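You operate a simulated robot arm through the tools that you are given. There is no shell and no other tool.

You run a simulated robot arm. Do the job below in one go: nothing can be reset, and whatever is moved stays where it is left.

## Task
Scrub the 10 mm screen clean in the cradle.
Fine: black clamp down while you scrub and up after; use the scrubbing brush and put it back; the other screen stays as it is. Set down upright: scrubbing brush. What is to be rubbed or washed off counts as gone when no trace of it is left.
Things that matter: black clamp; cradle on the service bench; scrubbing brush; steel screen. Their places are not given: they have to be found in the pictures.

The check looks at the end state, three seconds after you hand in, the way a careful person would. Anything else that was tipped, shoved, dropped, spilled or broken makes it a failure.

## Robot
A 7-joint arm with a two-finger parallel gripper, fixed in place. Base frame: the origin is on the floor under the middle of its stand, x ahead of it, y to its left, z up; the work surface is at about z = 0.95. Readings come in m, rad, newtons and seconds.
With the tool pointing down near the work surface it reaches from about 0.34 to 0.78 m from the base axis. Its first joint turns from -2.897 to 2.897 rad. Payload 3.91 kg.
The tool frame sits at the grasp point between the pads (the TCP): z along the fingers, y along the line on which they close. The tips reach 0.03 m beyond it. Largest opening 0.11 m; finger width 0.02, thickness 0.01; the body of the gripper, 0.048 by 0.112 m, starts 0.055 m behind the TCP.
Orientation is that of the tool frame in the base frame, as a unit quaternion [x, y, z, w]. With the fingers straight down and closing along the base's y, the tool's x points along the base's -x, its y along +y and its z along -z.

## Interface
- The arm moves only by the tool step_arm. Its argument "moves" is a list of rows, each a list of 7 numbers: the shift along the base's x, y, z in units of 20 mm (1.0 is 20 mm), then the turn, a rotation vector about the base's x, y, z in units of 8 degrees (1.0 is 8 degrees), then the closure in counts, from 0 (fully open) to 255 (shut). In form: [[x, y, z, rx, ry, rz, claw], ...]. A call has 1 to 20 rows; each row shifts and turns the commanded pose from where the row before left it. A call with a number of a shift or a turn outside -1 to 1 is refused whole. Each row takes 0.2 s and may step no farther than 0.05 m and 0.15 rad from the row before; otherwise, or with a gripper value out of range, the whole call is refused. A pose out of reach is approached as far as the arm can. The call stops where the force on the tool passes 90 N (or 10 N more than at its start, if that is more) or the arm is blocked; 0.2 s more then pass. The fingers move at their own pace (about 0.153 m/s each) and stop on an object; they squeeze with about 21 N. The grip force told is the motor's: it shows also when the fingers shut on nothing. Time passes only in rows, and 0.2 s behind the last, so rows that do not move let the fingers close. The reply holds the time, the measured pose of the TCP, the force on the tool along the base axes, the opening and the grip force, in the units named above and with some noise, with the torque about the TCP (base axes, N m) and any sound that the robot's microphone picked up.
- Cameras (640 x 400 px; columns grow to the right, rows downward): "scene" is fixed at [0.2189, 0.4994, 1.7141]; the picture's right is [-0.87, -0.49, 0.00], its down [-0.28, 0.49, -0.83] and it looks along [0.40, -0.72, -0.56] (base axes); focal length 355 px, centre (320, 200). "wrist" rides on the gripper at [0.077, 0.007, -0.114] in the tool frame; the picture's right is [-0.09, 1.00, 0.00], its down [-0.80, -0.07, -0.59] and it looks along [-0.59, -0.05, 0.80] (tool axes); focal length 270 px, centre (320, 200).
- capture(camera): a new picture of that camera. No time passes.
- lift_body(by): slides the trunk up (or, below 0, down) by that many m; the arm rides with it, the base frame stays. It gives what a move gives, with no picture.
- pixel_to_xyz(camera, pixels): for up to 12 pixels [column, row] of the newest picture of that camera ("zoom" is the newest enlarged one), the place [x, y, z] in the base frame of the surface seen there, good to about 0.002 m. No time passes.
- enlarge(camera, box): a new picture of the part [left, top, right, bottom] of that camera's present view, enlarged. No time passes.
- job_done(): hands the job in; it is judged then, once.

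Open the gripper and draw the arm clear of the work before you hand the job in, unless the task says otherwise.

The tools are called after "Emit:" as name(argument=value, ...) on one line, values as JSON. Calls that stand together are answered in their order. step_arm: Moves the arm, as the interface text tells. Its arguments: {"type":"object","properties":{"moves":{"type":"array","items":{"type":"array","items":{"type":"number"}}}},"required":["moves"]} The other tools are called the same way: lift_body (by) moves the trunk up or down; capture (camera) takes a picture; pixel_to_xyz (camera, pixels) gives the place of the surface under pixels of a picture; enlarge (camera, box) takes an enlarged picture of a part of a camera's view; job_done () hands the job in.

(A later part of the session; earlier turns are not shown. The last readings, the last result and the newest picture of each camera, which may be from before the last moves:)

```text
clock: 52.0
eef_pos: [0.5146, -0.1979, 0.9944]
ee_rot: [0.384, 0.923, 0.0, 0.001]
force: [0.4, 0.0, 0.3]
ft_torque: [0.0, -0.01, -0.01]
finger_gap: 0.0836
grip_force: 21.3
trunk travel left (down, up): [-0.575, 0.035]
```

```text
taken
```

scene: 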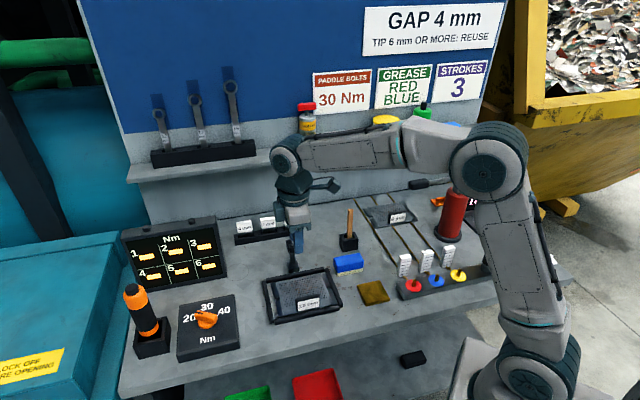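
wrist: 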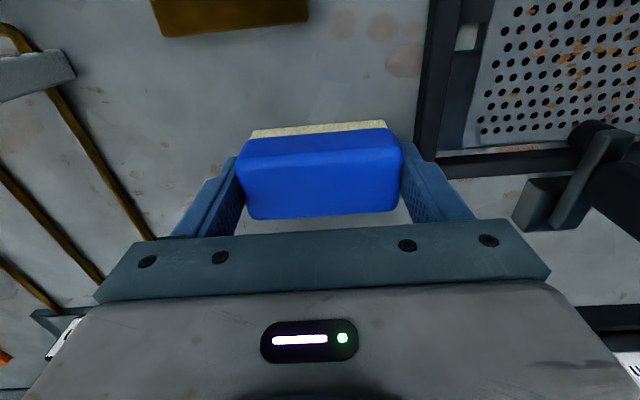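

Gripped at 83.6 mm; its home pose is TCP (0.5146,-0.1979,0.9944). I'll lift it straight up and carry it over the screen.

Emit:
step_arm(moves=[[0, 0, 0.4, 0, 0, 0, 255], [0, 0, 1, 0, 0, 0, 255], [0, 0, 1, 0, 0, 0, 255], [0, 0, 1, 0, 0, 0, 255], [0, 0, 1, 0, 0, 0, 255], [0, 0, 1, 0, 0, 0, 255], [0.4, 0.9, 0, 0, 0, 0, 255], [0.43, 0.9, 0, 0, 0, 0, 255], [0.43, 0.9, 0, 0, 0, 0, 255], [0.43, 0.9, 0, 0, 0, 0, 255], [0.43, 0.9, 0, 0, 0, 0, 255], [0.43, 0.9, 0, 0, 0, 0, 255], [0.43, 0.9, 0, 0, 0, 0, 255], [0.43, 0.9, 0, 0, 0, 0, 255], [0, 0, 0, 0, 0, 0, 255]])

Emit:
capture(camera="wrist")

Emit:
enlarge(camera="scene", box=[245, 200, 355, 330])

```text
clock: 55.2
eef_pos: [0.5821, -0.0516, 1.1013]
ee_rot: [0.385, 0.923, 0.0, 0.0]
force: [0.4, 0.0, -0.4]
ft_torque: [0.0, 0.01, 0.03]
finger_gap: 0.0835
grip_force: 21.0
trunk travel left (down, up): [-0.575, 0.035]
```

```text
taken
```

wrist: 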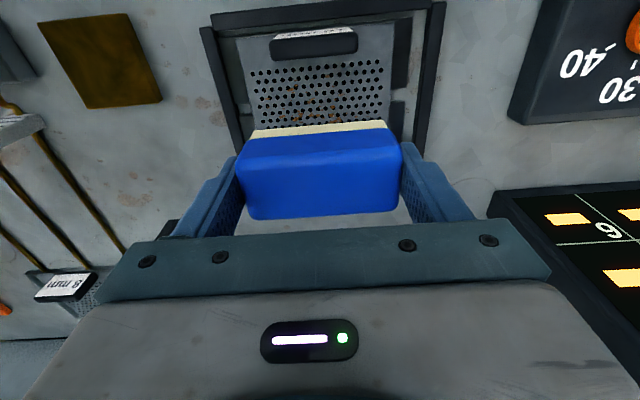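

```text
3.08 times, centred on (300, 265) of scene
```

zoom: 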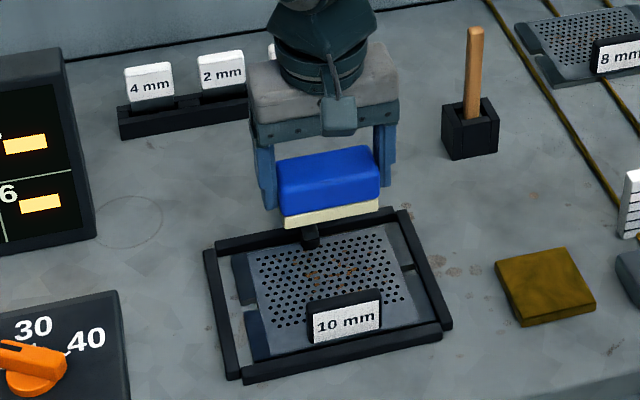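

The brush is over the screen at about t=0.448. I'll confirm where the handle's back face and screen edges are, so the strokes stay between handle and knob.

Emit:
pixel_to_xyz(camera="wrist", pixels=[[275, 45], [313, 45], [352, 42], [313, 58], [250, 60], [390, 60], [300, 105], [245, 110], [238, 60], [330, 115], [340, 62], [395, 40]])

Emit:
enlarge(camera="wrist", box=[230, 10, 410, 135])

```text
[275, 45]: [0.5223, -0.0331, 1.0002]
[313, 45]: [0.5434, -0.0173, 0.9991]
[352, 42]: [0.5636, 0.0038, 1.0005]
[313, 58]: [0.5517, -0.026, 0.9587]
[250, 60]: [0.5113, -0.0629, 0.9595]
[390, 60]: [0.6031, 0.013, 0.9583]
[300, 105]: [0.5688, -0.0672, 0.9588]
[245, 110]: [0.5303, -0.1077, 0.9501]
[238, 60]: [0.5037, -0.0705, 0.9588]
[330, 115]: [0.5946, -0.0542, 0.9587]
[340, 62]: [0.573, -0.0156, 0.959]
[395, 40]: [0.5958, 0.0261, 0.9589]
```

```text
3.20 times, centred on (320, 72) of wrist
```

zoom: 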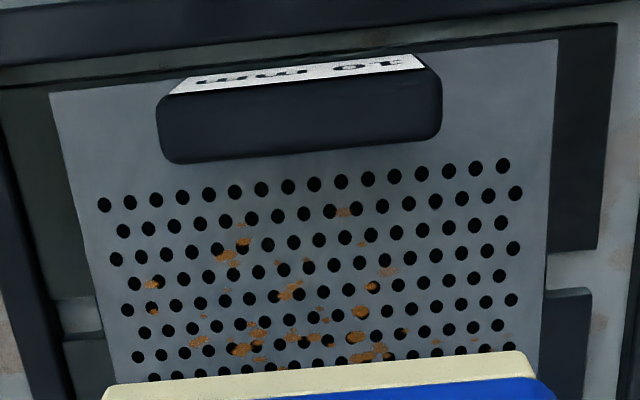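

The plate is clear between the handle's back face (t≈0.405) and the knob (t≈0.495). I'll lower the brush gently onto the screen at mid depth.

Emit:
step_arm(moves=[[0, 0, -1, 0, 0, 0, 255], [0, 0, -1, 0, 0, 0, 255], [0, 0, -1, 0, 0, 0, 255], [0, 0, -1, 0, 0, 0, 255], [0, 0, -0.6, 0, 0, 0, 255], [0, 0, 0, 0, 0, 0, 255]])

Emit:
step_arm(moves=[[0, 0, -0.2, 0, 0, 0, 255], [0, 0, -0.1, 0, 0, 0, 255], [0, 0, 0, 0, 0, 0, 255]])

```text
clock: 56.6
eef_pos: [0.5832, -0.0527, 1.0133]
ee_rot: [0.382, 0.924, 0.0, 0.0]
force: [0.8, -0.4, -1.5]
ft_torque: [0.02, 0.0, -0.02]
finger_gap: 0.0835
grip_force: 21.0
trunk travel left (down, up): [-0.575, 0.035]
```

```text
clock: 57.4
eef_pos: [0.5824, -0.0525, 1.0069]
ee_rot: [0.383, 0.924, 0.0, 0.0]
force: [-0.4, -0.5, -0.9]
ft_torque: [0.0, 0.01, 0.01]
finger_gap: 0.0838
grip_force: 21.0
trunk travel left (down, up): [-0.575, 0.035]
```

Not touching yet at z=1.0069. I'll go down in 1–2 mm steps.

Emit:
step_arm(moves=[[0, 0, -0.1, 0, 0, 0, 255], [0, 0, -0.1, 0, 0, 0, 255], [0, 0, -0.05, 0, 0, 0, 255], [0, 0, 0, 0, 0, 0, 255]])

```text
clock: 58.4
eef_pos: [0.5837, -0.0525, 1.0021]
ee_rot: [0.383, 0.924, 0.0, 0.001]
force: [1.9, 1.1, 10.8]
ft_torque: [-0.07, 0.22, -0.02]
finger_gap: 0.0834
grip_force: 21.0
trunk travel left (down, up): [-0.575, 0.035]
```

Contact at about 11 N. I'll start with strokes along the brush's length (bench left-right) at mid depth.

Emit:
step_arm(moves=[[0.5, 0.5, 0, 0, 0, 0, 255], [0.25, 0.25, 0, 0, 0, 0, 255], [-0.5, -0.5, 0, 0, 0, 0, 255], [-0.5, -0.5, 0, 0, 0, 0, 255], [-0.5, -0.5, 0, 0, 0, 0, 255], [0.5, 0.5, 0, 0, 0, 0, 255], [0.5, 0.5, 0, 0, 0, 0, 255], [0.5, 0.5, 0, 0, 0, 0, 255], [-0.5, -0.5, 0, 0, 0, 0, 255], [-0.5, -0.5, 0, 0, 0, 0, 255], [-0.5, -0.5, 0, 0, 0, 0, 255], [0.5, 0.5, 0, 0, 0, 0, 255], [0.25, 0.25, 0, 0, 0, 0, 255]])

Emit:
capture(camera="wrist")

Emit:
enlarge(camera="scene", box=[245, 220, 355, 330])

```text
clock: 61.2
eef_pos: [0.5823, -0.0529, 1.0016]
ee_rot: [0.383, 0.924, 0.0, -0.001]
force: [-0.7, 1.3, -0.3]
ft_torque: [-0.01, 0.01, -0.01]
finger_gap: 0.0837
grip_force: 21.2
trunk travel left (down, up): [-0.575, 0.035]
```

```text
taken
```

wrist: 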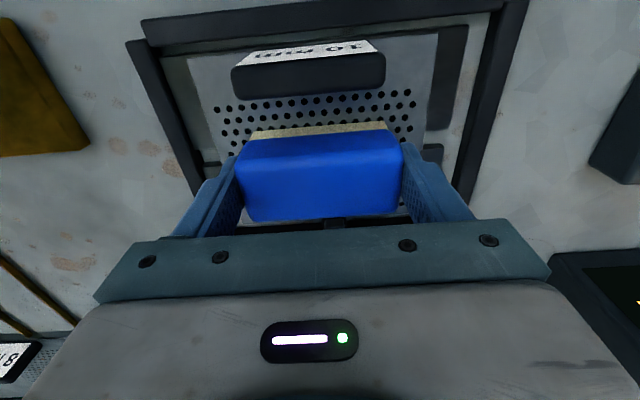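

```text
3.64 times, centred on (300, 275) of scene
```

zoom: 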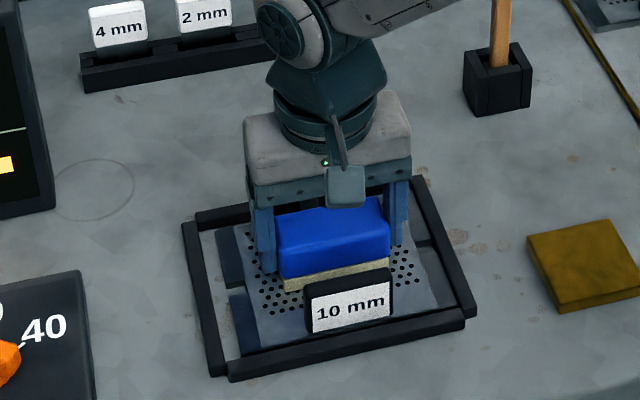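

The downward force has faded to about 0. I'll press down 1 mm and check, and zoom on the exposed rows for remaining stain.

Emit:
enlarge(camera="wrist", box=[195, 60, 435, 200])

Emit:
step_arm(moves=[[0, 0, -0.05, 0, 0, 0, 255], [0, 0, 0, 0, 0, 0, 255]])

```text
2.67 times, centred on (315, 130) of wrist
```

zoom: 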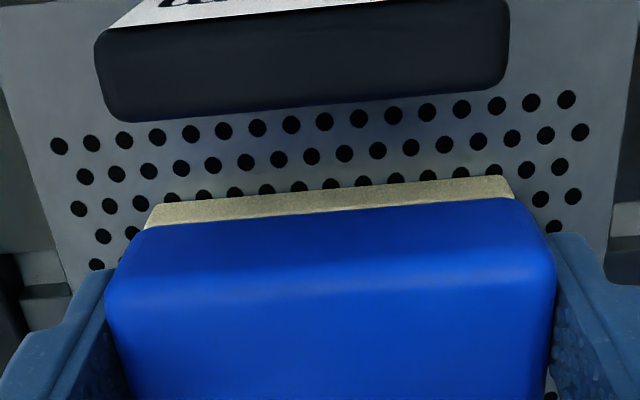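

```text
clock: 61.8
eef_pos: [0.582, -0.0531, 1.0011]
ee_rot: [0.383, 0.924, 0.0, 0.001]
force: [-1.5, 0.6, 6.2]
ft_torque: [-0.1, 0.17, -0.03]
finger_gap: 0.0834
grip_force: 20.9
trunk travel left (down, up): [-0.575, 0.035]
```

About 6 N again, and the exposed rows look clean. Next, strokes further to the front (t≈0.436) and then back towards the knob.

Emit:
step_arm(moves=[[-0.4, 0.4, 0, 0, 0, 0, 255], [0.5, 0.5, 0, 0, 0, 0, 255], [0.25, 0.25, 0, 0, 0, 0, 255], [-0.5, -0.5, 0, 0, 0, 0, 255], [-0.5, -0.5, 0, 0, 0, 0, 255], [-0.5, -0.5, 0, 0, 0, 0, 255], [0.5, 0.5, 0, 0, 0, 0, 255], [0.5, 0.5, 0, 0, 0, 0, 255], [0.5, 0.5, 0, 0, 0, 0, 255], [-0.5, -0.5, 0, 0, 0, 0, 255], [-0.25, -0.25, 0, 0, 0, 0, 255]])

Emit:
step_arm(moves=[[0.4, -0.4, -0.03, 0, 0, 0, 255], [0.4, -0.4, 0, 0, 0, 0, 255], [0.5, 0.5, 0, 0, 0, 0, 255], [0.25, 0.25, 0, 0, 0, 0, 255], [-0.5, -0.5, 0, 0, 0, 0, 255], [-0.5, -0.5, 0, 0, 0, 0, 255], [-0.5, -0.5, 0, 0, 0, 0, 255], [0.5, 0.5, 0, 0, 0, 0, 255], [0.5, 0.5, 0, 0, 0, 0, 255], [0.5, 0.5, 0, 0, 0, 0, 255], [-0.5, -0.5, 0, 0, 0, 0, 255], [-0.25, -0.25, 0, 0, 0, 0, 255]])

```text
clock: 64.2
eef_pos: [0.5763, -0.0443, 1.0001]
ee_rot: [0.383, 0.924, 0.001, 0.001]
force: [4.1, 4.1, 15.5]
ft_torque: [0.08, -0.1, 0.0]
finger_gap: 0.084
grip_force: 21.4
trunk travel left (down, up): [-0.575, 0.035]
```

```text
clock: 66.8
eef_pos: [0.5901, -0.0608, 0.9993]
ee_rot: [0.383, 0.924, 0.0, 0.0]
force: [1.8, 1.5, 4.9]
ft_torque: [-0.08, -0.04, 0.02]
finger_gap: 0.0835
grip_force: 21.0
trunk travel left (down, up): [-0.575, 0.035]
```

At t≈0.460 with about 5 N. Next I'll do the last band just in front of the knob (t≈0.473).

Emit:
step_arm(moves=[[0.4, -0.4, -0.02, 0, 0, 0, 255], [0.5, 0.5, 0, 0, 0, 0, 255], [0.25, 0.25, 0, 0, 0, 0, 255], [-0.5, -0.5, 0, 0, 0, 0, 255], [-0.5, -0.5, 0, 0, 0, 0, 255], [-0.5, -0.5, 0, 0, 0, 0, 255], [0.5, 0.5, 0, 0, 0, 0, 255], [0.5, 0.5, 0, 0, 0, 0, 255], [0.5, 0.5, 0, 0, 0, 0, 255], [-0.5, -0.5, 0, 0, 0, 0, 255], [-0.25, -0.25, 0, 0, 0, 0, 255]])

Emit:
capture(camera="wrist")

Emit:
enlarge(camera="scene", box=[245, 220, 355, 330])

```text
clock: 69.2
eef_pos: [0.5973, -0.0685, 1.0005]
ee_rot: [0.383, 0.924, 0.0, 0.0]
force: [-0.5, 0.3, 0.7]
ft_torque: [0.01, -0.09, 0.02]
finger_gap: 0.0834
grip_force: 21.2
trunk travel left (down, up): [-0.575, 0.035]
```

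```text
taken
```

wrist: 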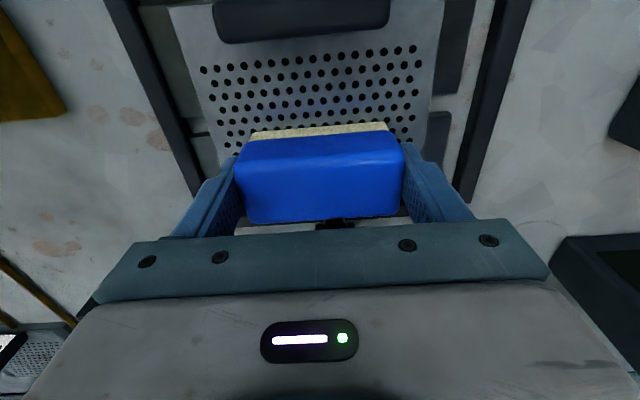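

```text
3.64 times, centred on (300, 275) of scene
```

zoom: 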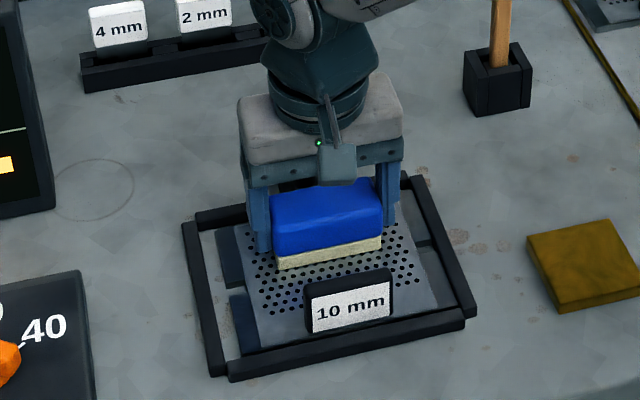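

The rows in front of the brush look clean. I'll press a little more and repeat the rear band slightly further back, then lift to inspect.

Emit:
step_arm(moves=[[0.08, -0.08, -0.06, 0, 0, 0, 255], [0.5, 0.5, 0, 0, 0, 0, 255], [0.4, 0.4, 0, 0, 0, 0, 255], [-0.5, -0.5, 0, 0, 0, 0, 255], [-0.5, -0.5, 0, 0, 0, 0, 255], [-0.5, -0.5, 0, 0, 0, 0, 255], [-0.3, -0.3, 0, 0, 0, 0, 255], [0.5, 0.5, 0, 0, 0, 0, 255], [0.5, 0.5, 0, 0, 0, 0, 255], [0.5, 0.5, 0, 0, 0, 0, 255], [-0.5, -0.5, 0, 0, 0, 0, 255], [-0.1, -0.1, 0, 0, 0, 0, 255]])

Emit:
step_arm(moves=[[0, 0, 0.5, 0, 0, 0, 255], [0, 0, 1, 0, 0, 0, 255], [0, 0, 1, 0, 0, 0, 255], [0, 0, 1, 0, 0, 0, 255], [0, 0, 1, 0, 0, 0, 255], [0.5, -0.5, 1, 0, 0, 0, 255], [0.7, -0.7, 0.5, 0, 0, 0, 255], [0.7, -0.7, 0, 0, 0, 0, 255], [0.7, -0.7, 0, 0, 0, 0, 255], [0, 0, 0, 0, 0, 0, 255]])

Emit:
capture(camera="wrist")

Emit:
enlarge(camera="scene", box=[245, 220, 355, 330])

```text
clock: 71.8
eef_pos: [0.5992, -0.0686, 0.9989]
ee_rot: [0.383, 0.924, 0.0, 0.0]
force: [1.0, 1.4, 5.1]
ft_torque: [-0.14, 0.11, -0.01]
finger_gap: 0.0836
grip_force: 20.9
trunk travel left (down, up): [-0.575, 0.035]
```

```text
clock: 74.0
eef_pos: [0.6507, -0.121, 1.1164]
ee_rot: [0.382, 0.924, 0.0, 0.0]
force: [0.1, 0.7, -0.4]
ft_torque: [-0.01, -0.02, 0.03]
finger_gap: 0.0837
grip_force: 21.0
trunk travel left (down, up): [-0.575, 0.035]
```

```text
taken
```

wrist: 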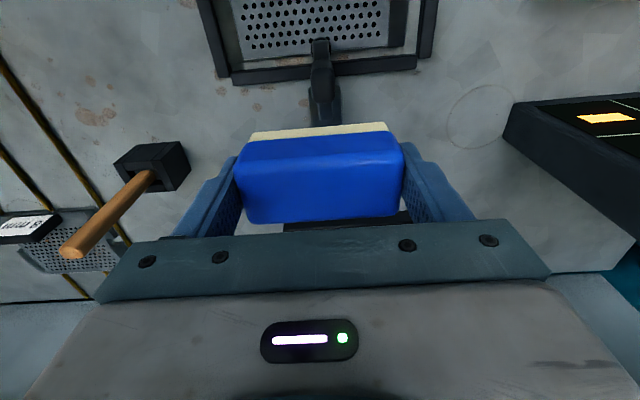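

```text
3.64 times, centred on (300, 275) of scene
```

zoom: 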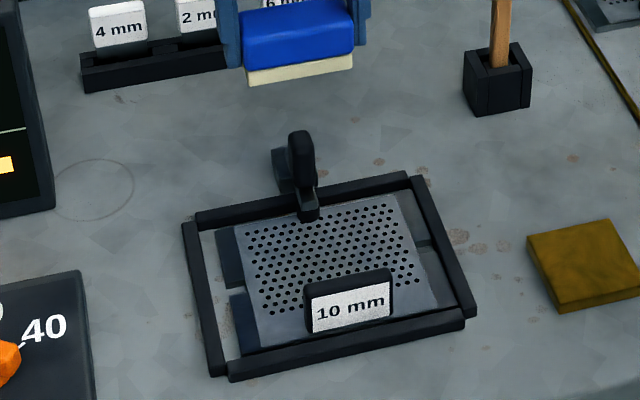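

The screen looks clean from the scene camera. I'll zoom in on the back edge around the knob in both views for leftover traces.

Emit:
enlarge(camera="scene", box=[305, 268, 369, 308])

Emit:
enlarge(camera="scene", box=[300, 268, 364, 308])

Emit:
enlarge(camera="scene", box=[268, 268, 332, 308])

Emit:
enlarge(camera="wrist", box=[225, 0, 405, 90])

Emit:
enlarge(camera="wrist", box=[285, 20, 355, 64])

```text
10.00 times, centred on (337, 288) of scene
```

zoom: 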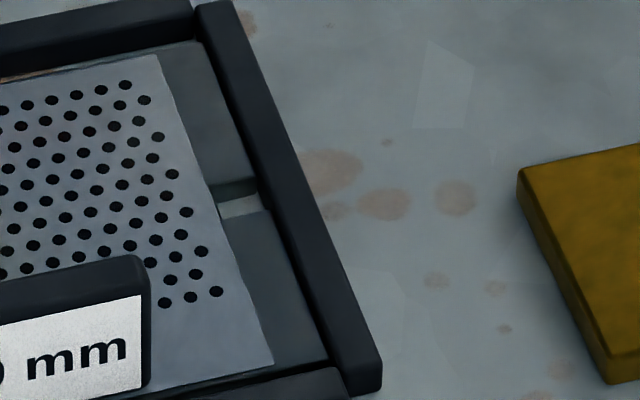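

```text
10.00 times, centred on (332, 288) of scene
```

zoom: 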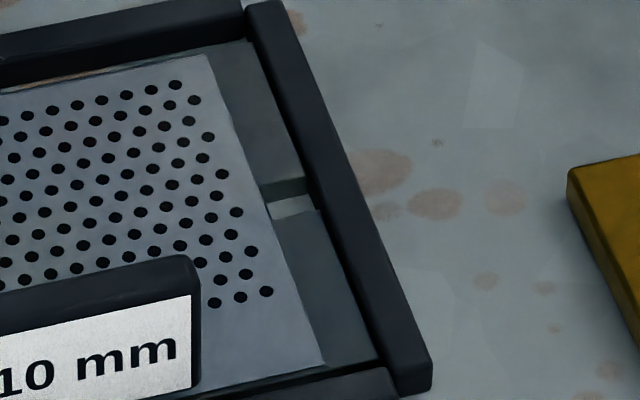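

```text
10.00 times, centred on (300, 288) of scene
```

zoom: 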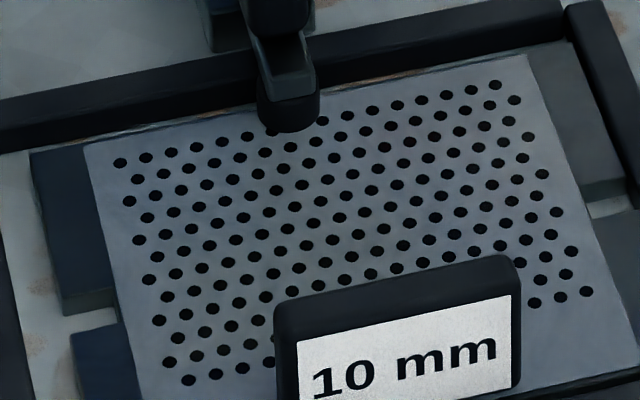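

```text
3.56 times, centred on (315, 45) of wrist
```

zoom: 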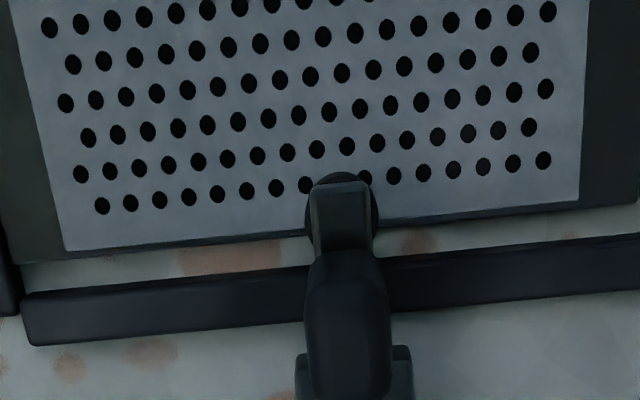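

```text
9.09 times, centred on (320, 42) of wrist
```

zoom: 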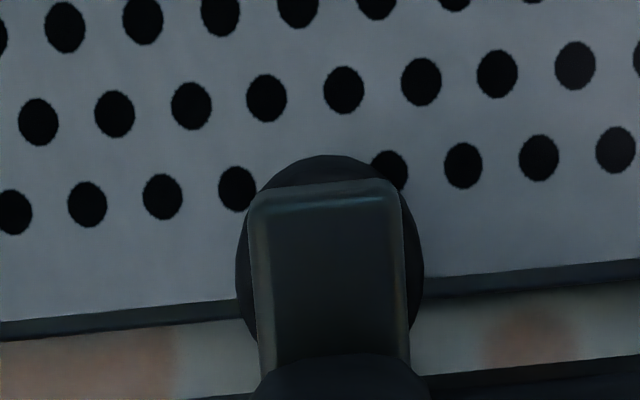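

All the exposed stains are gone, and the holes on both sides of the knob are clean. I'll take the brush back above its home spot at (0.5146,-0.1979).

Emit:
step_arm(moves=[[-0.9, -0.5, 0, 0, 0, 0, 255], [-0.95, -0.54, 0, 0, 0, 0, 255], [-0.98, -0.56, 0, 0, 0, 0, 255], [-0.98, -0.56, 0, 0, 0, 0, 255], [-0.98, -0.56, 0, 0, 0, 0, 255], [-0.98, -0.56, 0, 0, 0, 0, 255], [-0.98, -0.56, 0, 0, 0, 0, 255], [0, 0, 0, 0, 0, 0, 255]])

Emit:
capture(camera="wrist")

Emit:
capture(camera="scene")

```text
clock: 75.8
eef_pos: [0.5181, -0.1991, 1.1181]
ee_rot: [0.384, 0.924, 0.001, 0.0]
force: [-0.8, 0.2, -0.4]
ft_torque: [-0.03, 0.01, 0.01]
finger_gap: 0.0836
grip_force: 21.4
trunk travel left (down, up): [-0.575, 0.035]
```

```text
taken
```

wrist: 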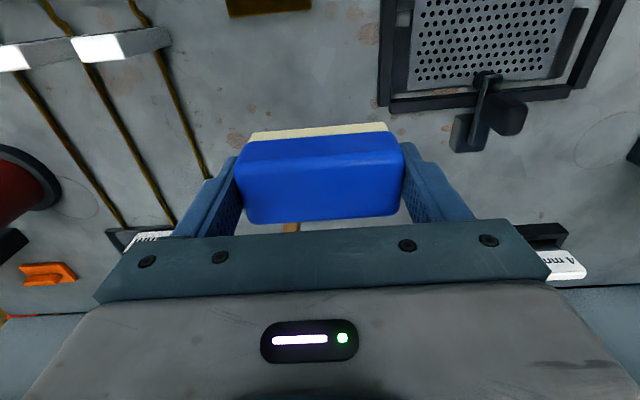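

```text
taken
```

scene: 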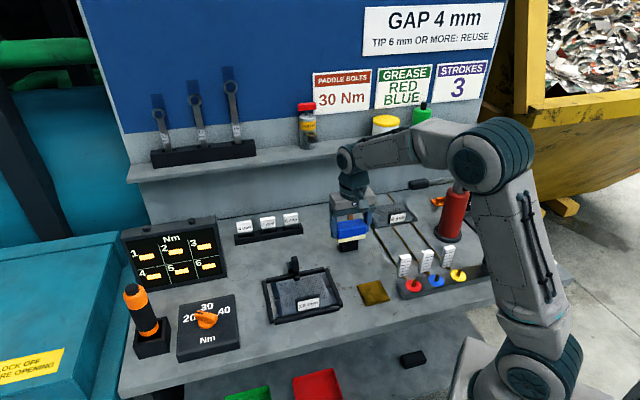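

I'm about 3 mm off home. I'll correct that and lower most of the way.

Emit:
step_arm(moves=[[-0.14, 0.12, 0, 0, 0, 0, 255], [0, 0, -1, 0, 0, 0, 255], [0, 0, -1, 0, 0, 0, 255], [0, 0, -1, 0, 0, 0, 255], [0, 0, -1, 0, 0, 0, 255], [0, 0, -1, 0, 0, 0, 255], [0, 0, -0.6, 0, 0, 0, 255], [0, 0, -0.2, 0, 0, 0, 255], [0, 0, 0, 0, 0, 0, 255]])

Emit:
enlarge(camera="scene", box=[310, 200, 390, 280])

```text
clock: 77.8
eef_pos: [0.5169, -0.1967, 1.0022]
ee_rot: [0.383, 0.924, 0.001, 0.0]
force: [0.3, 0.7, -1.4]
ft_torque: [0.0, 0.0, 0.0]
finger_gap: 0.0839
grip_force: 21.1
trunk travel left (down, up): [-0.575, 0.035]
```

```text
5.00 times, centred on (350, 240) of scene
```

zoom: 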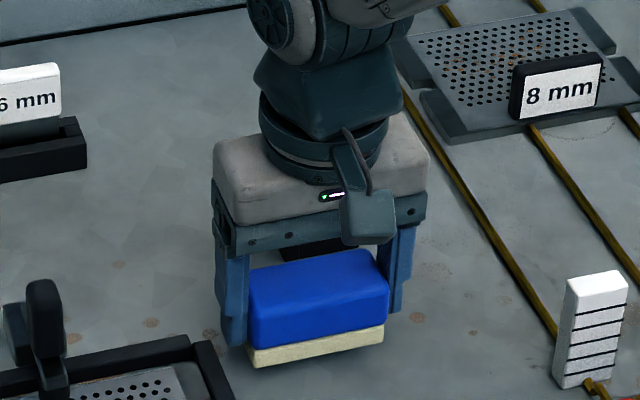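

The brush hangs level about 1 cm above the bench. I'll lower it in small steps to touch down.

Emit:
step_arm(moves=[[0, 0, -0.2, 0, 0, 0, 255], [0, 0, -0.1, 0, 0, 0, 255], [0, 0, -0.1, 0, 0, 0, 255], [0, 0, 0, 0, 0, 0, 255]])

```text
clock: 78.8
eef_pos: [0.516, -0.1959, 0.9945]
ee_rot: [0.383, 0.924, 0.0, 0.0]
force: [0.2, 0.5, -1.6]
ft_torque: [-0.02, 0.01, -0.02]
finger_gap: 0.0839
grip_force: 21.3
trunk travel left (down, up): [-0.575, 0.035]
```

Still hanging free (−1.6 N), so I'll go down another few mm.

Emit:
step_arm(moves=[[0, 0, -0.08, 0, 0, 0, 255], [0, 0, -0.06, 0, 0, 0, 255], [0, 0, 0, 0, 0, 0, 255]])

```text
clock: 79.6
eef_pos: [0.5155, -0.1966, 0.9923]
ee_rot: [0.383, 0.924, 0.001, 0.0]
force: [-1.1, -0.2, 0.2]
ft_torque: [-0.01, 0.03, -0.01]
finger_gap: 0.0836
grip_force: 21.0
trunk travel left (down, up): [-0.575, 0.035]
```

The weight is just transferring. One more 0.6 mm step to seat it, then I'll open and check.

Emit:
step_arm(moves=[[0, 0, -0.04, 0, 0, 0, 255], [0, 0, 0, 0, 0, 0, 255]])

Emit:
enlarge(camera="scene", box=[310, 200, 390, 280])

```text
clock: 80.2
eef_pos: [0.5152, -0.1972, 0.9916]
ee_rot: [0.384, 0.923, 0.0, 0.0]
force: [-0.6, 0.2, -0.7]
ft_torque: [0.0, 0.02, 0.01]
finger_gap: 0.0837
grip_force: 21.2
trunk travel left (down, up): [-0.575, 0.035]
```

```text
5.00 times, centred on (350, 240) of scene
```

zoom: 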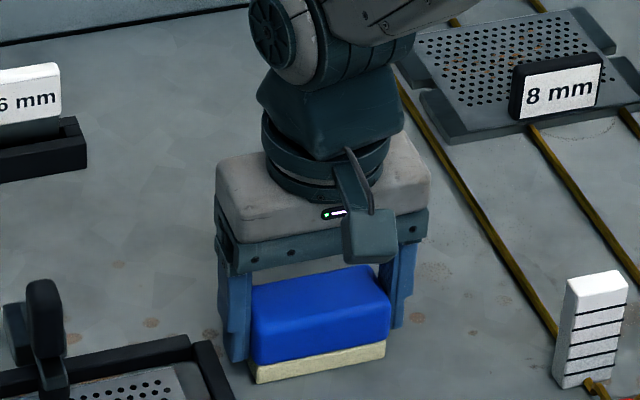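

Force noise is about 1 N, so contact isn't certain. I'll keep lowering in 0.6 mm steps until a clear upward force shows.

Emit:
step_arm(moves=[[0, 0, -0.03, 0, 0, 0, 255], [0, 0, 0, 0, 0, 0, 255]])

Emit:
step_arm(moves=[[0, 0, -0.03, 0, 0, 0, 255], [0, 0, 0, 0, 0, 0, 255]])

```text
clock: 80.8
eef_pos: [0.5141, -0.197, 0.9913]
ee_rot: [0.383, 0.924, 0.0, 0.001]
force: [1.5, -0.1, 2.6]
ft_torque: [-0.11, -0.02, 0.05]
finger_gap: 0.0835
grip_force: 21.2
trunk travel left (down, up): [-0.575, 0.035]
```

```text
clock: 81.4
eef_pos: [0.5144, -0.196, 0.9909]
ee_rot: [0.383, 0.924, -0.001, 0.001]
force: [1.7, -0.5, 11.1]
ft_torque: [-0.12, 0.09, -0.02]
finger_gap: 0.0836
grip_force: 21.1
trunk travel left (down, up): [-0.575, 0.035]
```

Firm contact at 11 N. I'll ease back 0.6 mm, open only slightly (the cradle rail is close to the left finger) and lift straight up.

Emit:
step_arm(moves=[[0, 0, 0.03, 0, 0, 0, 255], [0, 0, 0, 0, 0, 0, 47], [0, 0, 0, 0, 0, 0, 47], [0, 0, 0.3, 0, 0, 0, 47], [0, 0, 0.6, 0, 0, 0, 47], [0, 0, 1, 0, 0, 0, 40], [0, 0, 1, 0, 0, 0, 28], [0, 0, 1, 0, 0, 0, 28], [0, 0, 1, 0, 0, 0, 28], [0, 0, 1, 0, 0, 0, 28], [0, 0, 1, 0, 0, 0, 28], [0, 0, 1, 0, 0, 0, 28], [0, 0, 1, 0, 0, 0, 28]])

Emit:
capture(camera="wrist")

Emit:
enlarge(camera="scene", box=[250, 210, 410, 330])

```text
clock: 84.2
eef_pos: [0.5144, -0.1958, 1.1687]
ee_rot: [0.383, 0.924, 0.0, 0.0]
force: [-0.3, 0.5, 0.4]
ft_torque: [0.03, 0.01, -0.02]
finger_gap: 0.0979
grip_force: 0.0
trunk travel left (down, up): [-0.575, 0.035]
```

```text
taken
```

wrist: 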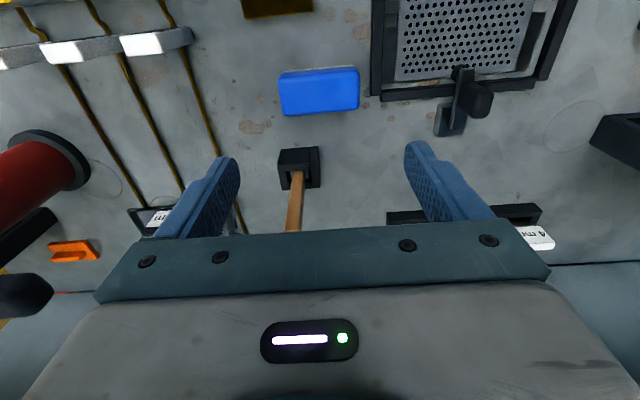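

```text
3.33 times, centred on (330, 270) of scene
```

zoom: 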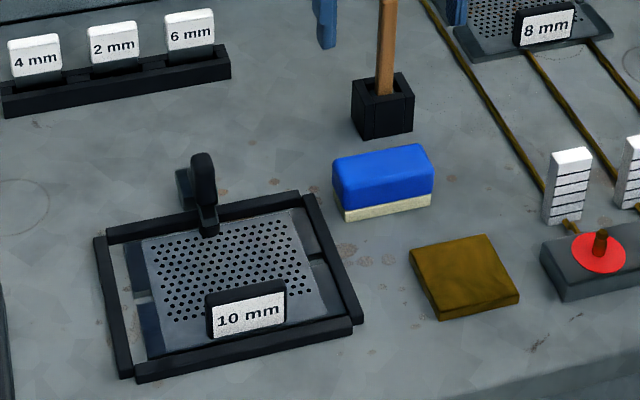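

The brush is back in place, upright. Now the clamp: I'll close the fingers and go just in front of the raised grip bar (s≈0.379, t≈0.488) to push it back up.

Emit:
step_arm(moves=[[0.8, 0.97, 0, 0, 0, 0, 255], [0.82, 0.99, 0, 0, 0, 0, 255], [0.82, 0.99, 0, 0, 0, 0, 255], [0.82, 0.99, 0, 0, 0, 0, 255], [0.82, 0.99, 0, 0, 0, 0, 255], [0.82, 0.99, 0, 0, 0, 0, 255], [0, 0, -1, 0, 0, 0, 255], [0, 0, -1, 0, 0, 0, 255], [0, 0, 0, 0, 0, 0, 255]])

Emit:
capture(camera="wrist")

Emit:
enlarge(camera="scene", box=[255, 205, 345, 300])

```text
clock: 86.2
eef_pos: [0.6121, -0.0785, 1.1275]
ee_rot: [0.384, 0.923, 0.0, 0.0]
force: [0.2, 0.2, -0.1]
ft_torque: [0.0, 0.01, -0.02]
finger_gap: 0.0002
grip_force: 21.0
trunk travel left (down, up): [-0.575, 0.035]
```

```text
taken
```

wrist: 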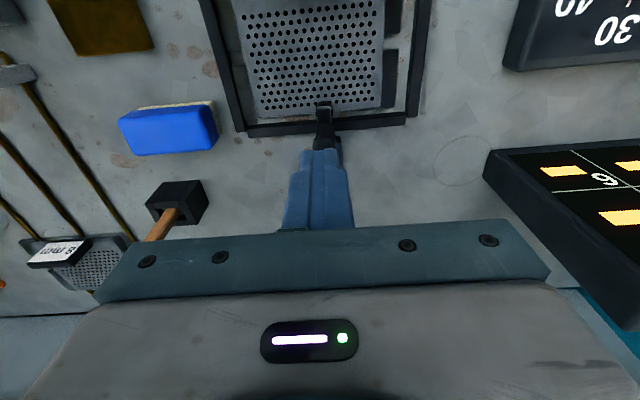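

```text
4.21 times, centred on (300, 252) of scene
```

zoom: 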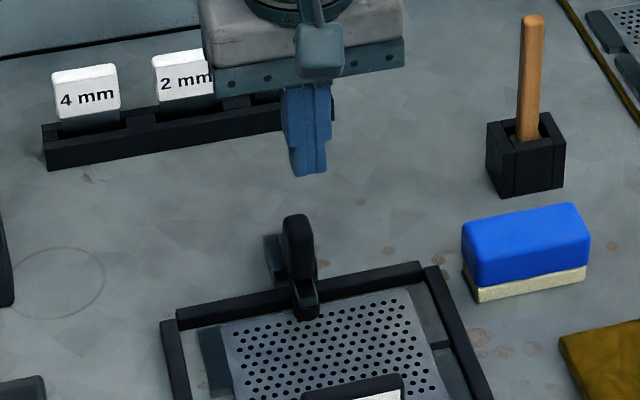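

I'm at s≈0.377, t≈0.488. I'll verify the bar's exact position before lowering in front of it.

Emit:
pixel_to_xyz(camera="zoom", pixels=[[298, 222], [296, 235], [302, 235], [300, 250], [302, 265], [303, 275], [300, 285], [308, 288], [308, 300], [300, 312], [285, 225], [312, 240]])

Emit:
enlarge(camera="wrist", box=[290, 90, 360, 170])

```text
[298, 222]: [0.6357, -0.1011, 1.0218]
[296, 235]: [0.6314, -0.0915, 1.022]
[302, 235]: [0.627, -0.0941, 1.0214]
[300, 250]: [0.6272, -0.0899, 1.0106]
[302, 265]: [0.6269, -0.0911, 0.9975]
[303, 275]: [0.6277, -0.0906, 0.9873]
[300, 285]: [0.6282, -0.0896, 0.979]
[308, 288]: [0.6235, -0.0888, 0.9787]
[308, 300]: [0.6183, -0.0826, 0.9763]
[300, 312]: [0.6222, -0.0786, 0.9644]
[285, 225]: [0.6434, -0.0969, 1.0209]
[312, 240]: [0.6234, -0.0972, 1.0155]
```

```text
5.00 times, centred on (325, 130) of wrist
```

zoom: 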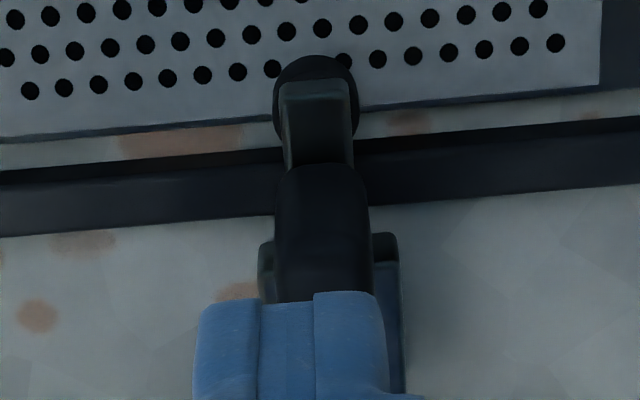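

The bar's front face is vertical at t≈0.5075, top z≈1.022. I'll lower the closed fingers in front of it to tip z≈1.0 and begin pushing back while rising.

Emit:
step_arm(moves=[[0.05, 0.05, -1, 0, 0, 0, 255], [0, 0, -1, 0, 0, 0, 255], [0, 0, -1, 0, 0, 0, 255], [0, 0, -1, 0, 0, 0, 255], [0, 0, -0.8, 0, 0, 0, 255], [0, 0, 0, 0, 0, 0, 255]])

Emit:
step_arm(moves=[[0.343, -0.343, 0, 0, 0, 0, 255], [0.4, -0.4, 0.3, 0, 0, 0, 255], [0.297, -0.297, 0.5, 0, 0, 0, 255]])

Emit:
enlarge(camera="scene", box=[255, 205, 345, 300])

```text
clock: 87.6
eef_pos: [0.6136, -0.0771, 1.0318]
ee_rot: [0.383, 0.924, 0.0, 0.0]
force: [0.6, -0.1, -0.3]
ft_torque: [-0.05, 0.01, 0.0]
finger_gap: 0.0002
grip_force: 21.0
trunk travel left (down, up): [-0.575, 0.035]
```

```text
clock: 88.4
eef_pos: [0.6347, -0.098, 1.0492]
ee_rot: [0.384, 0.923, 0.0, 0.002]
force: [-4.3, 8.1, 13.3]
ft_torque: [0.23, 0.01, 0.13]
finger_gap: 0.0
grip_force: 21.1
trunk travel left (down, up): [-0.575, 0.035]
```

```text
4.21 times, centred on (300, 252) of scene
```

zoom: 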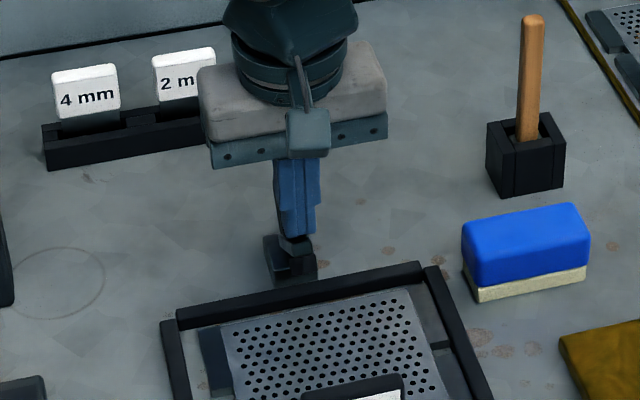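

The lever is lifting (knob off the screen), with about 9 N back-force and 13 N vertical. I'll continue the arc.

Emit:
step_arm(moves=[[0.2, -0.2, 0.5, 0, 0, 0, 255], [0.3, -0.3, 0.4, 0, 0, 0, 255], [0.4, -0.4, 0.3, 0, 0, 0, 255]])

Emit:
enlarge(camera="scene", box=[255, 205, 345, 300])

Emit:
capture(camera="wrist")

```text
clock: 89.2
eef_pos: [0.6536, -0.1169, 1.0716]
ee_rot: [0.384, 0.923, -0.001, 0.001]
force: [0.9, -0.3, -0.5]
ft_torque: [0.0, 0.03, 0.01]
finger_gap: 0.0002
grip_force: 20.8
trunk travel left (down, up): [-0.575, 0.035]
```

```text
4.21 times, centred on (300, 252) of scene
```

zoom: 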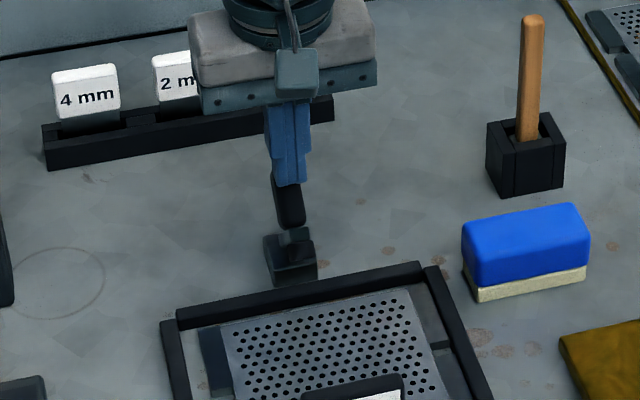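

```text
taken
```

wrist: 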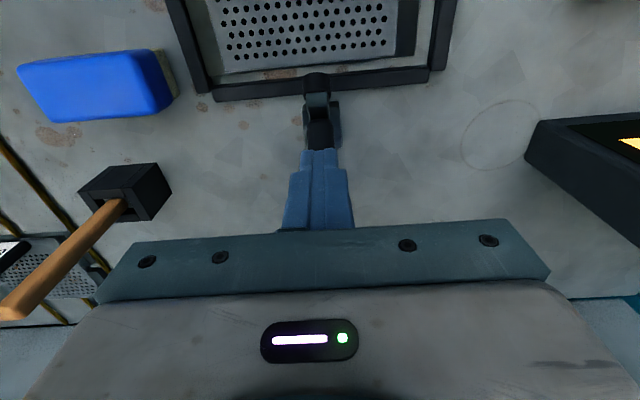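

Force has dropped to zero, so I'll check where the lever is now: still up by itself, or still in between.

Emit:
enlarge(camera="wrist", box=[280, 60, 360, 160])

Emit:
pixel_to_xyz(camera="wrist", pixels=[[315, 80], [316, 90], [317, 98], [317, 106], [319, 118], [320, 130], [320, 140], [320, 147], [335, 110], [338, 125]])

Emit:
enlarge(camera="scene", box=[280, 235, 320, 275])

```text
4.00 times, centred on (320, 110) of wrist
```

zoom: 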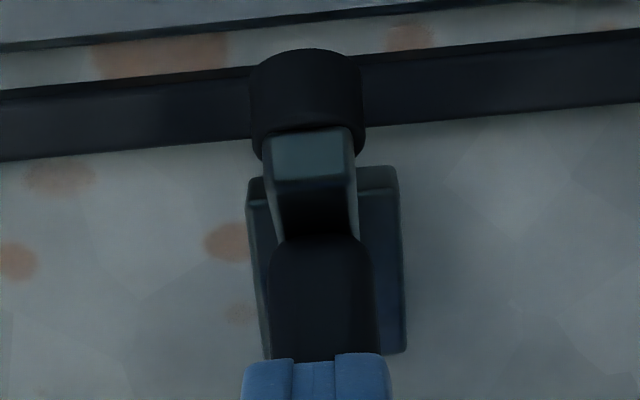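

```text
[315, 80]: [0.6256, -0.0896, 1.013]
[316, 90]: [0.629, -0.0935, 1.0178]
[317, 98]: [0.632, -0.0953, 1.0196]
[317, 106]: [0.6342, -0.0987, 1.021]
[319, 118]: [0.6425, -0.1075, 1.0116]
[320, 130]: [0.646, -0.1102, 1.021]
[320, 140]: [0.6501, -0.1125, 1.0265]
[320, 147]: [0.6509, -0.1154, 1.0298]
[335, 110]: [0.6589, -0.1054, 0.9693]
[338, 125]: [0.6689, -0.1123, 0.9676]
```

```text
10.00 times, centred on (300, 255) of scene
```

zoom: 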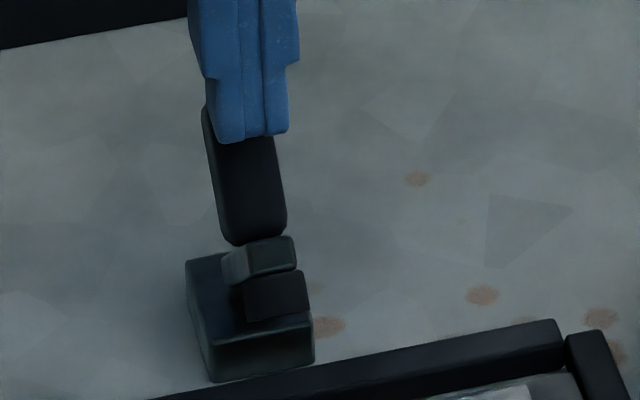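

The lever is about 45° open and not touching the fingers. I'll wait one step to see whether it holds there or moves.

Emit:
step_arm(moves=[[0, 0, 0, 0, 0, 0, 255], [0, 0, 0, 0, 0, 0, 255]])

Emit:
enlarge(camera="scene", box=[280, 235, 320, 275])

```text
clock: 89.8
eef_pos: [0.654, -0.1163, 1.0722]
ee_rot: [0.382, 0.924, 0.0, 0.0]
force: [-0.3, -0.6, 0.0]
ft_torque: [0.0, 0.02, -0.01]
finger_gap: 0.0002
grip_force: 21.0
trunk travel left (down, up): [-0.575, 0.035]
```

```text
10.00 times, centred on (300, 255) of scene
```

zoom: 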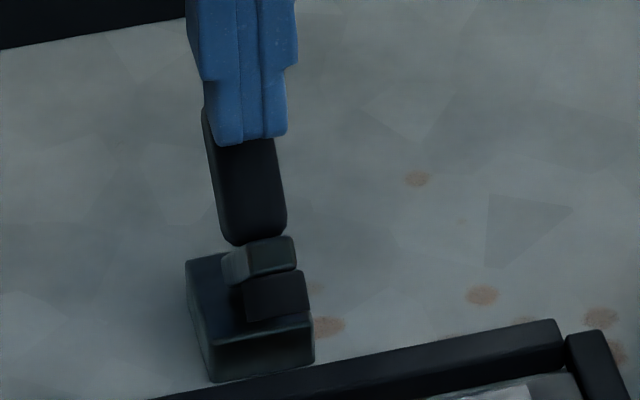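

It holds at about 45° by friction. I'll raise over it, come down in front of the knob and push straight back to bring the arm fully upright.

Emit:
step_arm(moves=[[0, 0, 0.7, 0, 0, 0, 255], [-0.77, 0.77, 0, 0, 0, 0, 255], [-0.77, 0.77, 0, 0, 0, 0, 255], [-0.77, 0.77, 0, 0, 0, 0, 255], [0, 0, -1, 0, 0, 0, 255], [0, 0, -1, 0, 0, 0, 255], [0, 0, -0.85, 0, 0, 0, 255], [0, 0, 0, 0, 0, 0, 255]])

Emit:
step_arm(moves=[[0.3, -0.3, 0, 0, 0, 0, 255], [0.3, -0.3, 0, 0, 0, 0, 255], [0.3, -0.3, 0, 0, 0, 0, 255], [0.3, -0.3, 0, 0, 0, 0, 255]])

Emit:
enlarge(camera="scene", box=[255, 205, 345, 300])

```text
clock: 91.6
eef_pos: [0.6062, -0.0711, 1.0264]
ee_rot: [0.383, 0.924, -0.001, -0.001]
force: [0.6, 0.8, 0.6]
ft_torque: [-0.01, 0.0, 0.0]
finger_gap: 0.0003
grip_force: 21.1
trunk travel left (down, up): [-0.575, 0.035]
```

```text
clock: 92.6
eef_pos: [0.6305, -0.0978, 1.0278]
ee_rot: [0.384, 0.923, -0.001, 0.0]
force: [-0.5, -0.1, 0.0]
ft_torque: [0.0, -0.01, 0.0]
finger_gap: 0.0002
grip_force: 21.0
trunk travel left (down, up): [-0.575, 0.035]
```

```text
4.21 times, centred on (300, 252) of scene
```

zoom: 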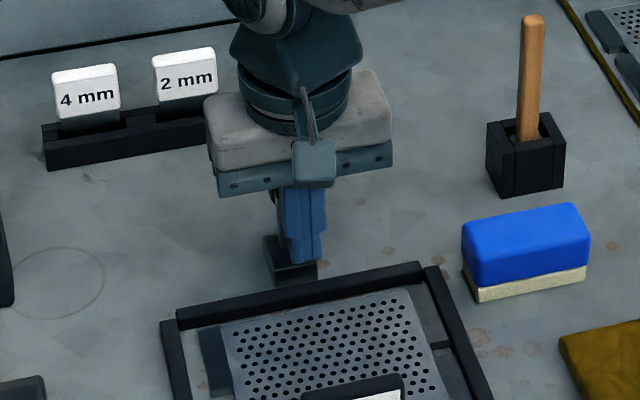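

There's no force at finger face t≈0.525, where the knob should have been. I'll check whether the lever has already swung up.

Emit:
capture(camera="wrist")

Emit:
enlarge(camera="wrist", box=[270, 60, 370, 200])

Emit:
enlarge(camera="scene", box=[280, 235, 320, 275])

```text
taken
```

wrist: 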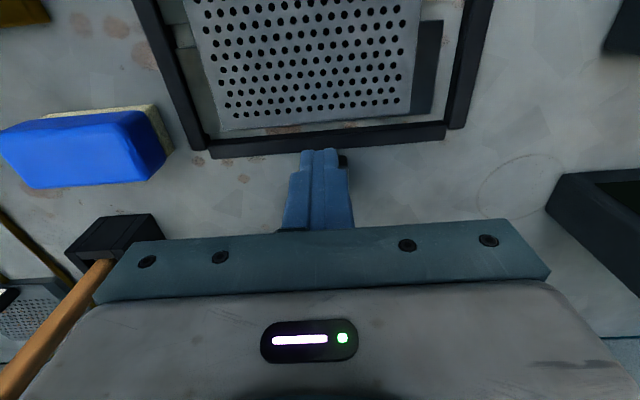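

```text
2.86 times, centred on (320, 130) of wrist
```

zoom: 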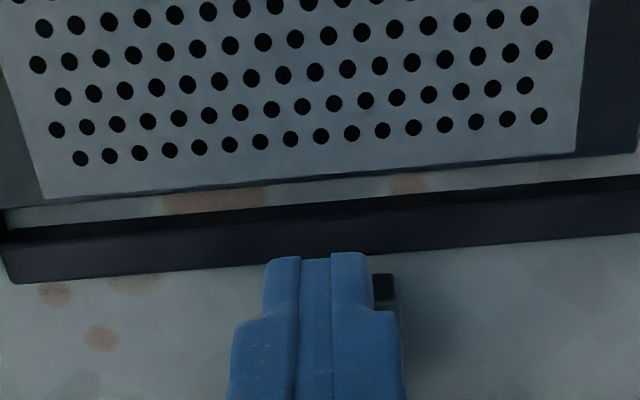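

```text
10.00 times, centred on (300, 255) of scene
```

zoom: 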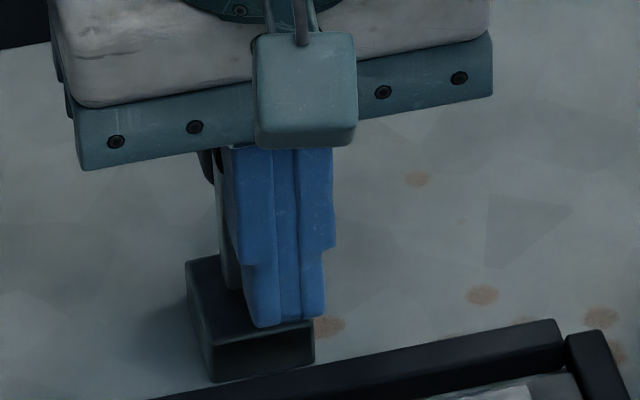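

The back row of holes, including those that were under the knob, is clean. I'll back the fingers off forward, rise and look at the lever.

Emit:
step_arm(moves=[[-0.5, 0.5, 0, 0, 0, 0, 255], [-0.5, 0.5, 0, 0, 0, 0, 255], [0, 0, 1, 0, 0, 0, 255], [0, 0, 1, 0, 0, 0, 255], [0, 0, 1, 0, 0, 0, 255], [0, 0, 1, 0, 0, 0, 255], [0, 0, 1, 0, 0, 0, 255], [-0.6, 0.6, 1, 0, 0, 0, 255], [-0.6, 0.6, 1, 0, 0, 0, 255], [0, 0, 0, 0, 0, 0, 255]])

Emit:
capture(camera="wrist")

Emit:
enlarge(camera="scene", box=[255, 205, 345, 300])

```text
clock: 94.8
eef_pos: [0.5867, -0.0487, 1.1688]
ee_rot: [0.384, 0.923, 0.0, 0.001]
force: [0.7, -1.0, 0.2]
ft_torque: [0.02, 0.0, -0.02]
finger_gap: 0.0
grip_force: 21.0
trunk travel left (down, up): [-0.575, 0.035]
```

```text
taken
```

wrist: 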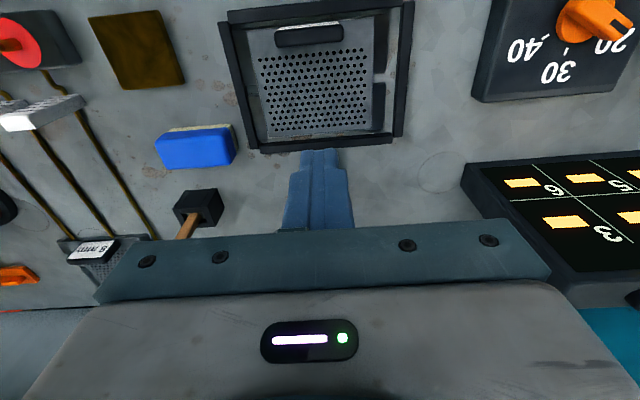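

```text
4.21 times, centred on (300, 252) of scene
```

zoom: 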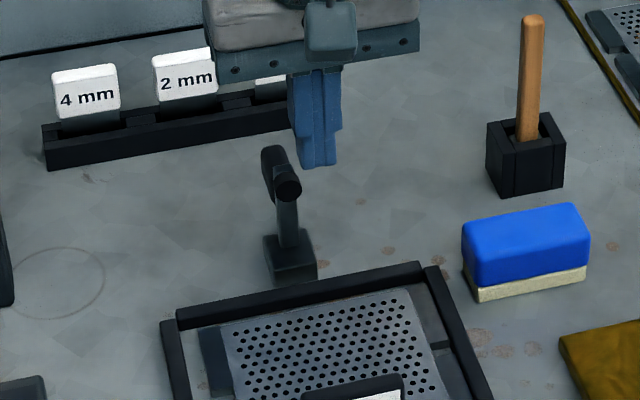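

The clamp is fully up again. I'll verify its pose against the start and inspect the whole screen surface for traces.

Emit:
enlarge(camera="wrist", box=[250, 20, 400, 145])

Emit:
enlarge(camera="wrist", box=[262, 40, 330, 82])

Emit:
enlarge(camera="wrist", box=[310, 40, 378, 82])

Emit:
enlarge(camera="wrist", box=[262, 75, 374, 145])

Emit:
pixel_to_xyz(camera="scene", pixels=[[290, 242], [289, 247], [292, 249], [293, 260], [294, 263], [294, 267]])

```text
3.20 times, centred on (325, 82) of wrist
```

zoom: 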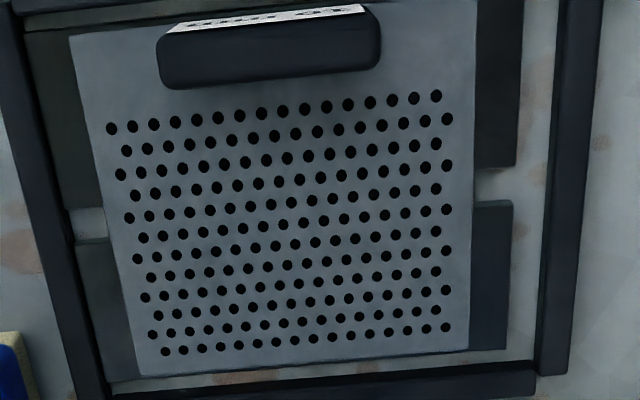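

```text
9.41 times, centred on (296, 61) of wrist
```

zoom: 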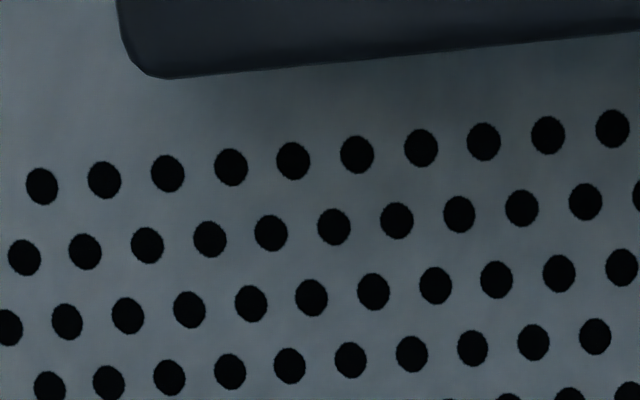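

```text
9.41 times, centred on (344, 61) of wrist
```

zoom: 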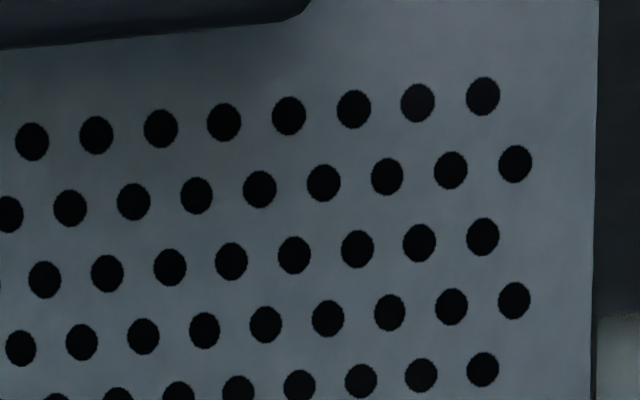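

```text
5.71 times, centred on (318, 110) of wrist
```

zoom: 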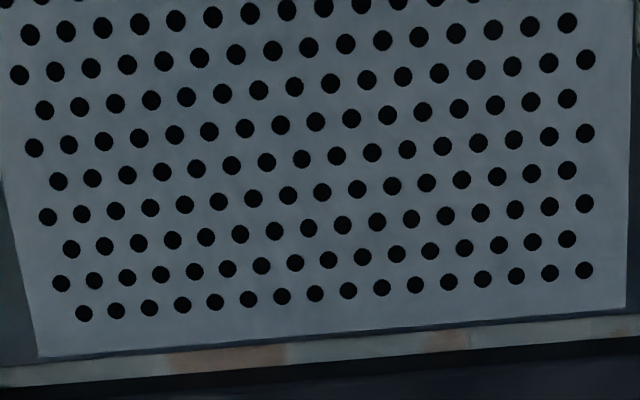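

```text
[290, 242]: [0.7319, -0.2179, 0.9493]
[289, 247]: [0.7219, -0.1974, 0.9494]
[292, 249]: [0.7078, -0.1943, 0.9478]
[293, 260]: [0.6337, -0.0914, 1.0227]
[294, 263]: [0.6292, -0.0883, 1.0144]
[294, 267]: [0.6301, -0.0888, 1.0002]
```

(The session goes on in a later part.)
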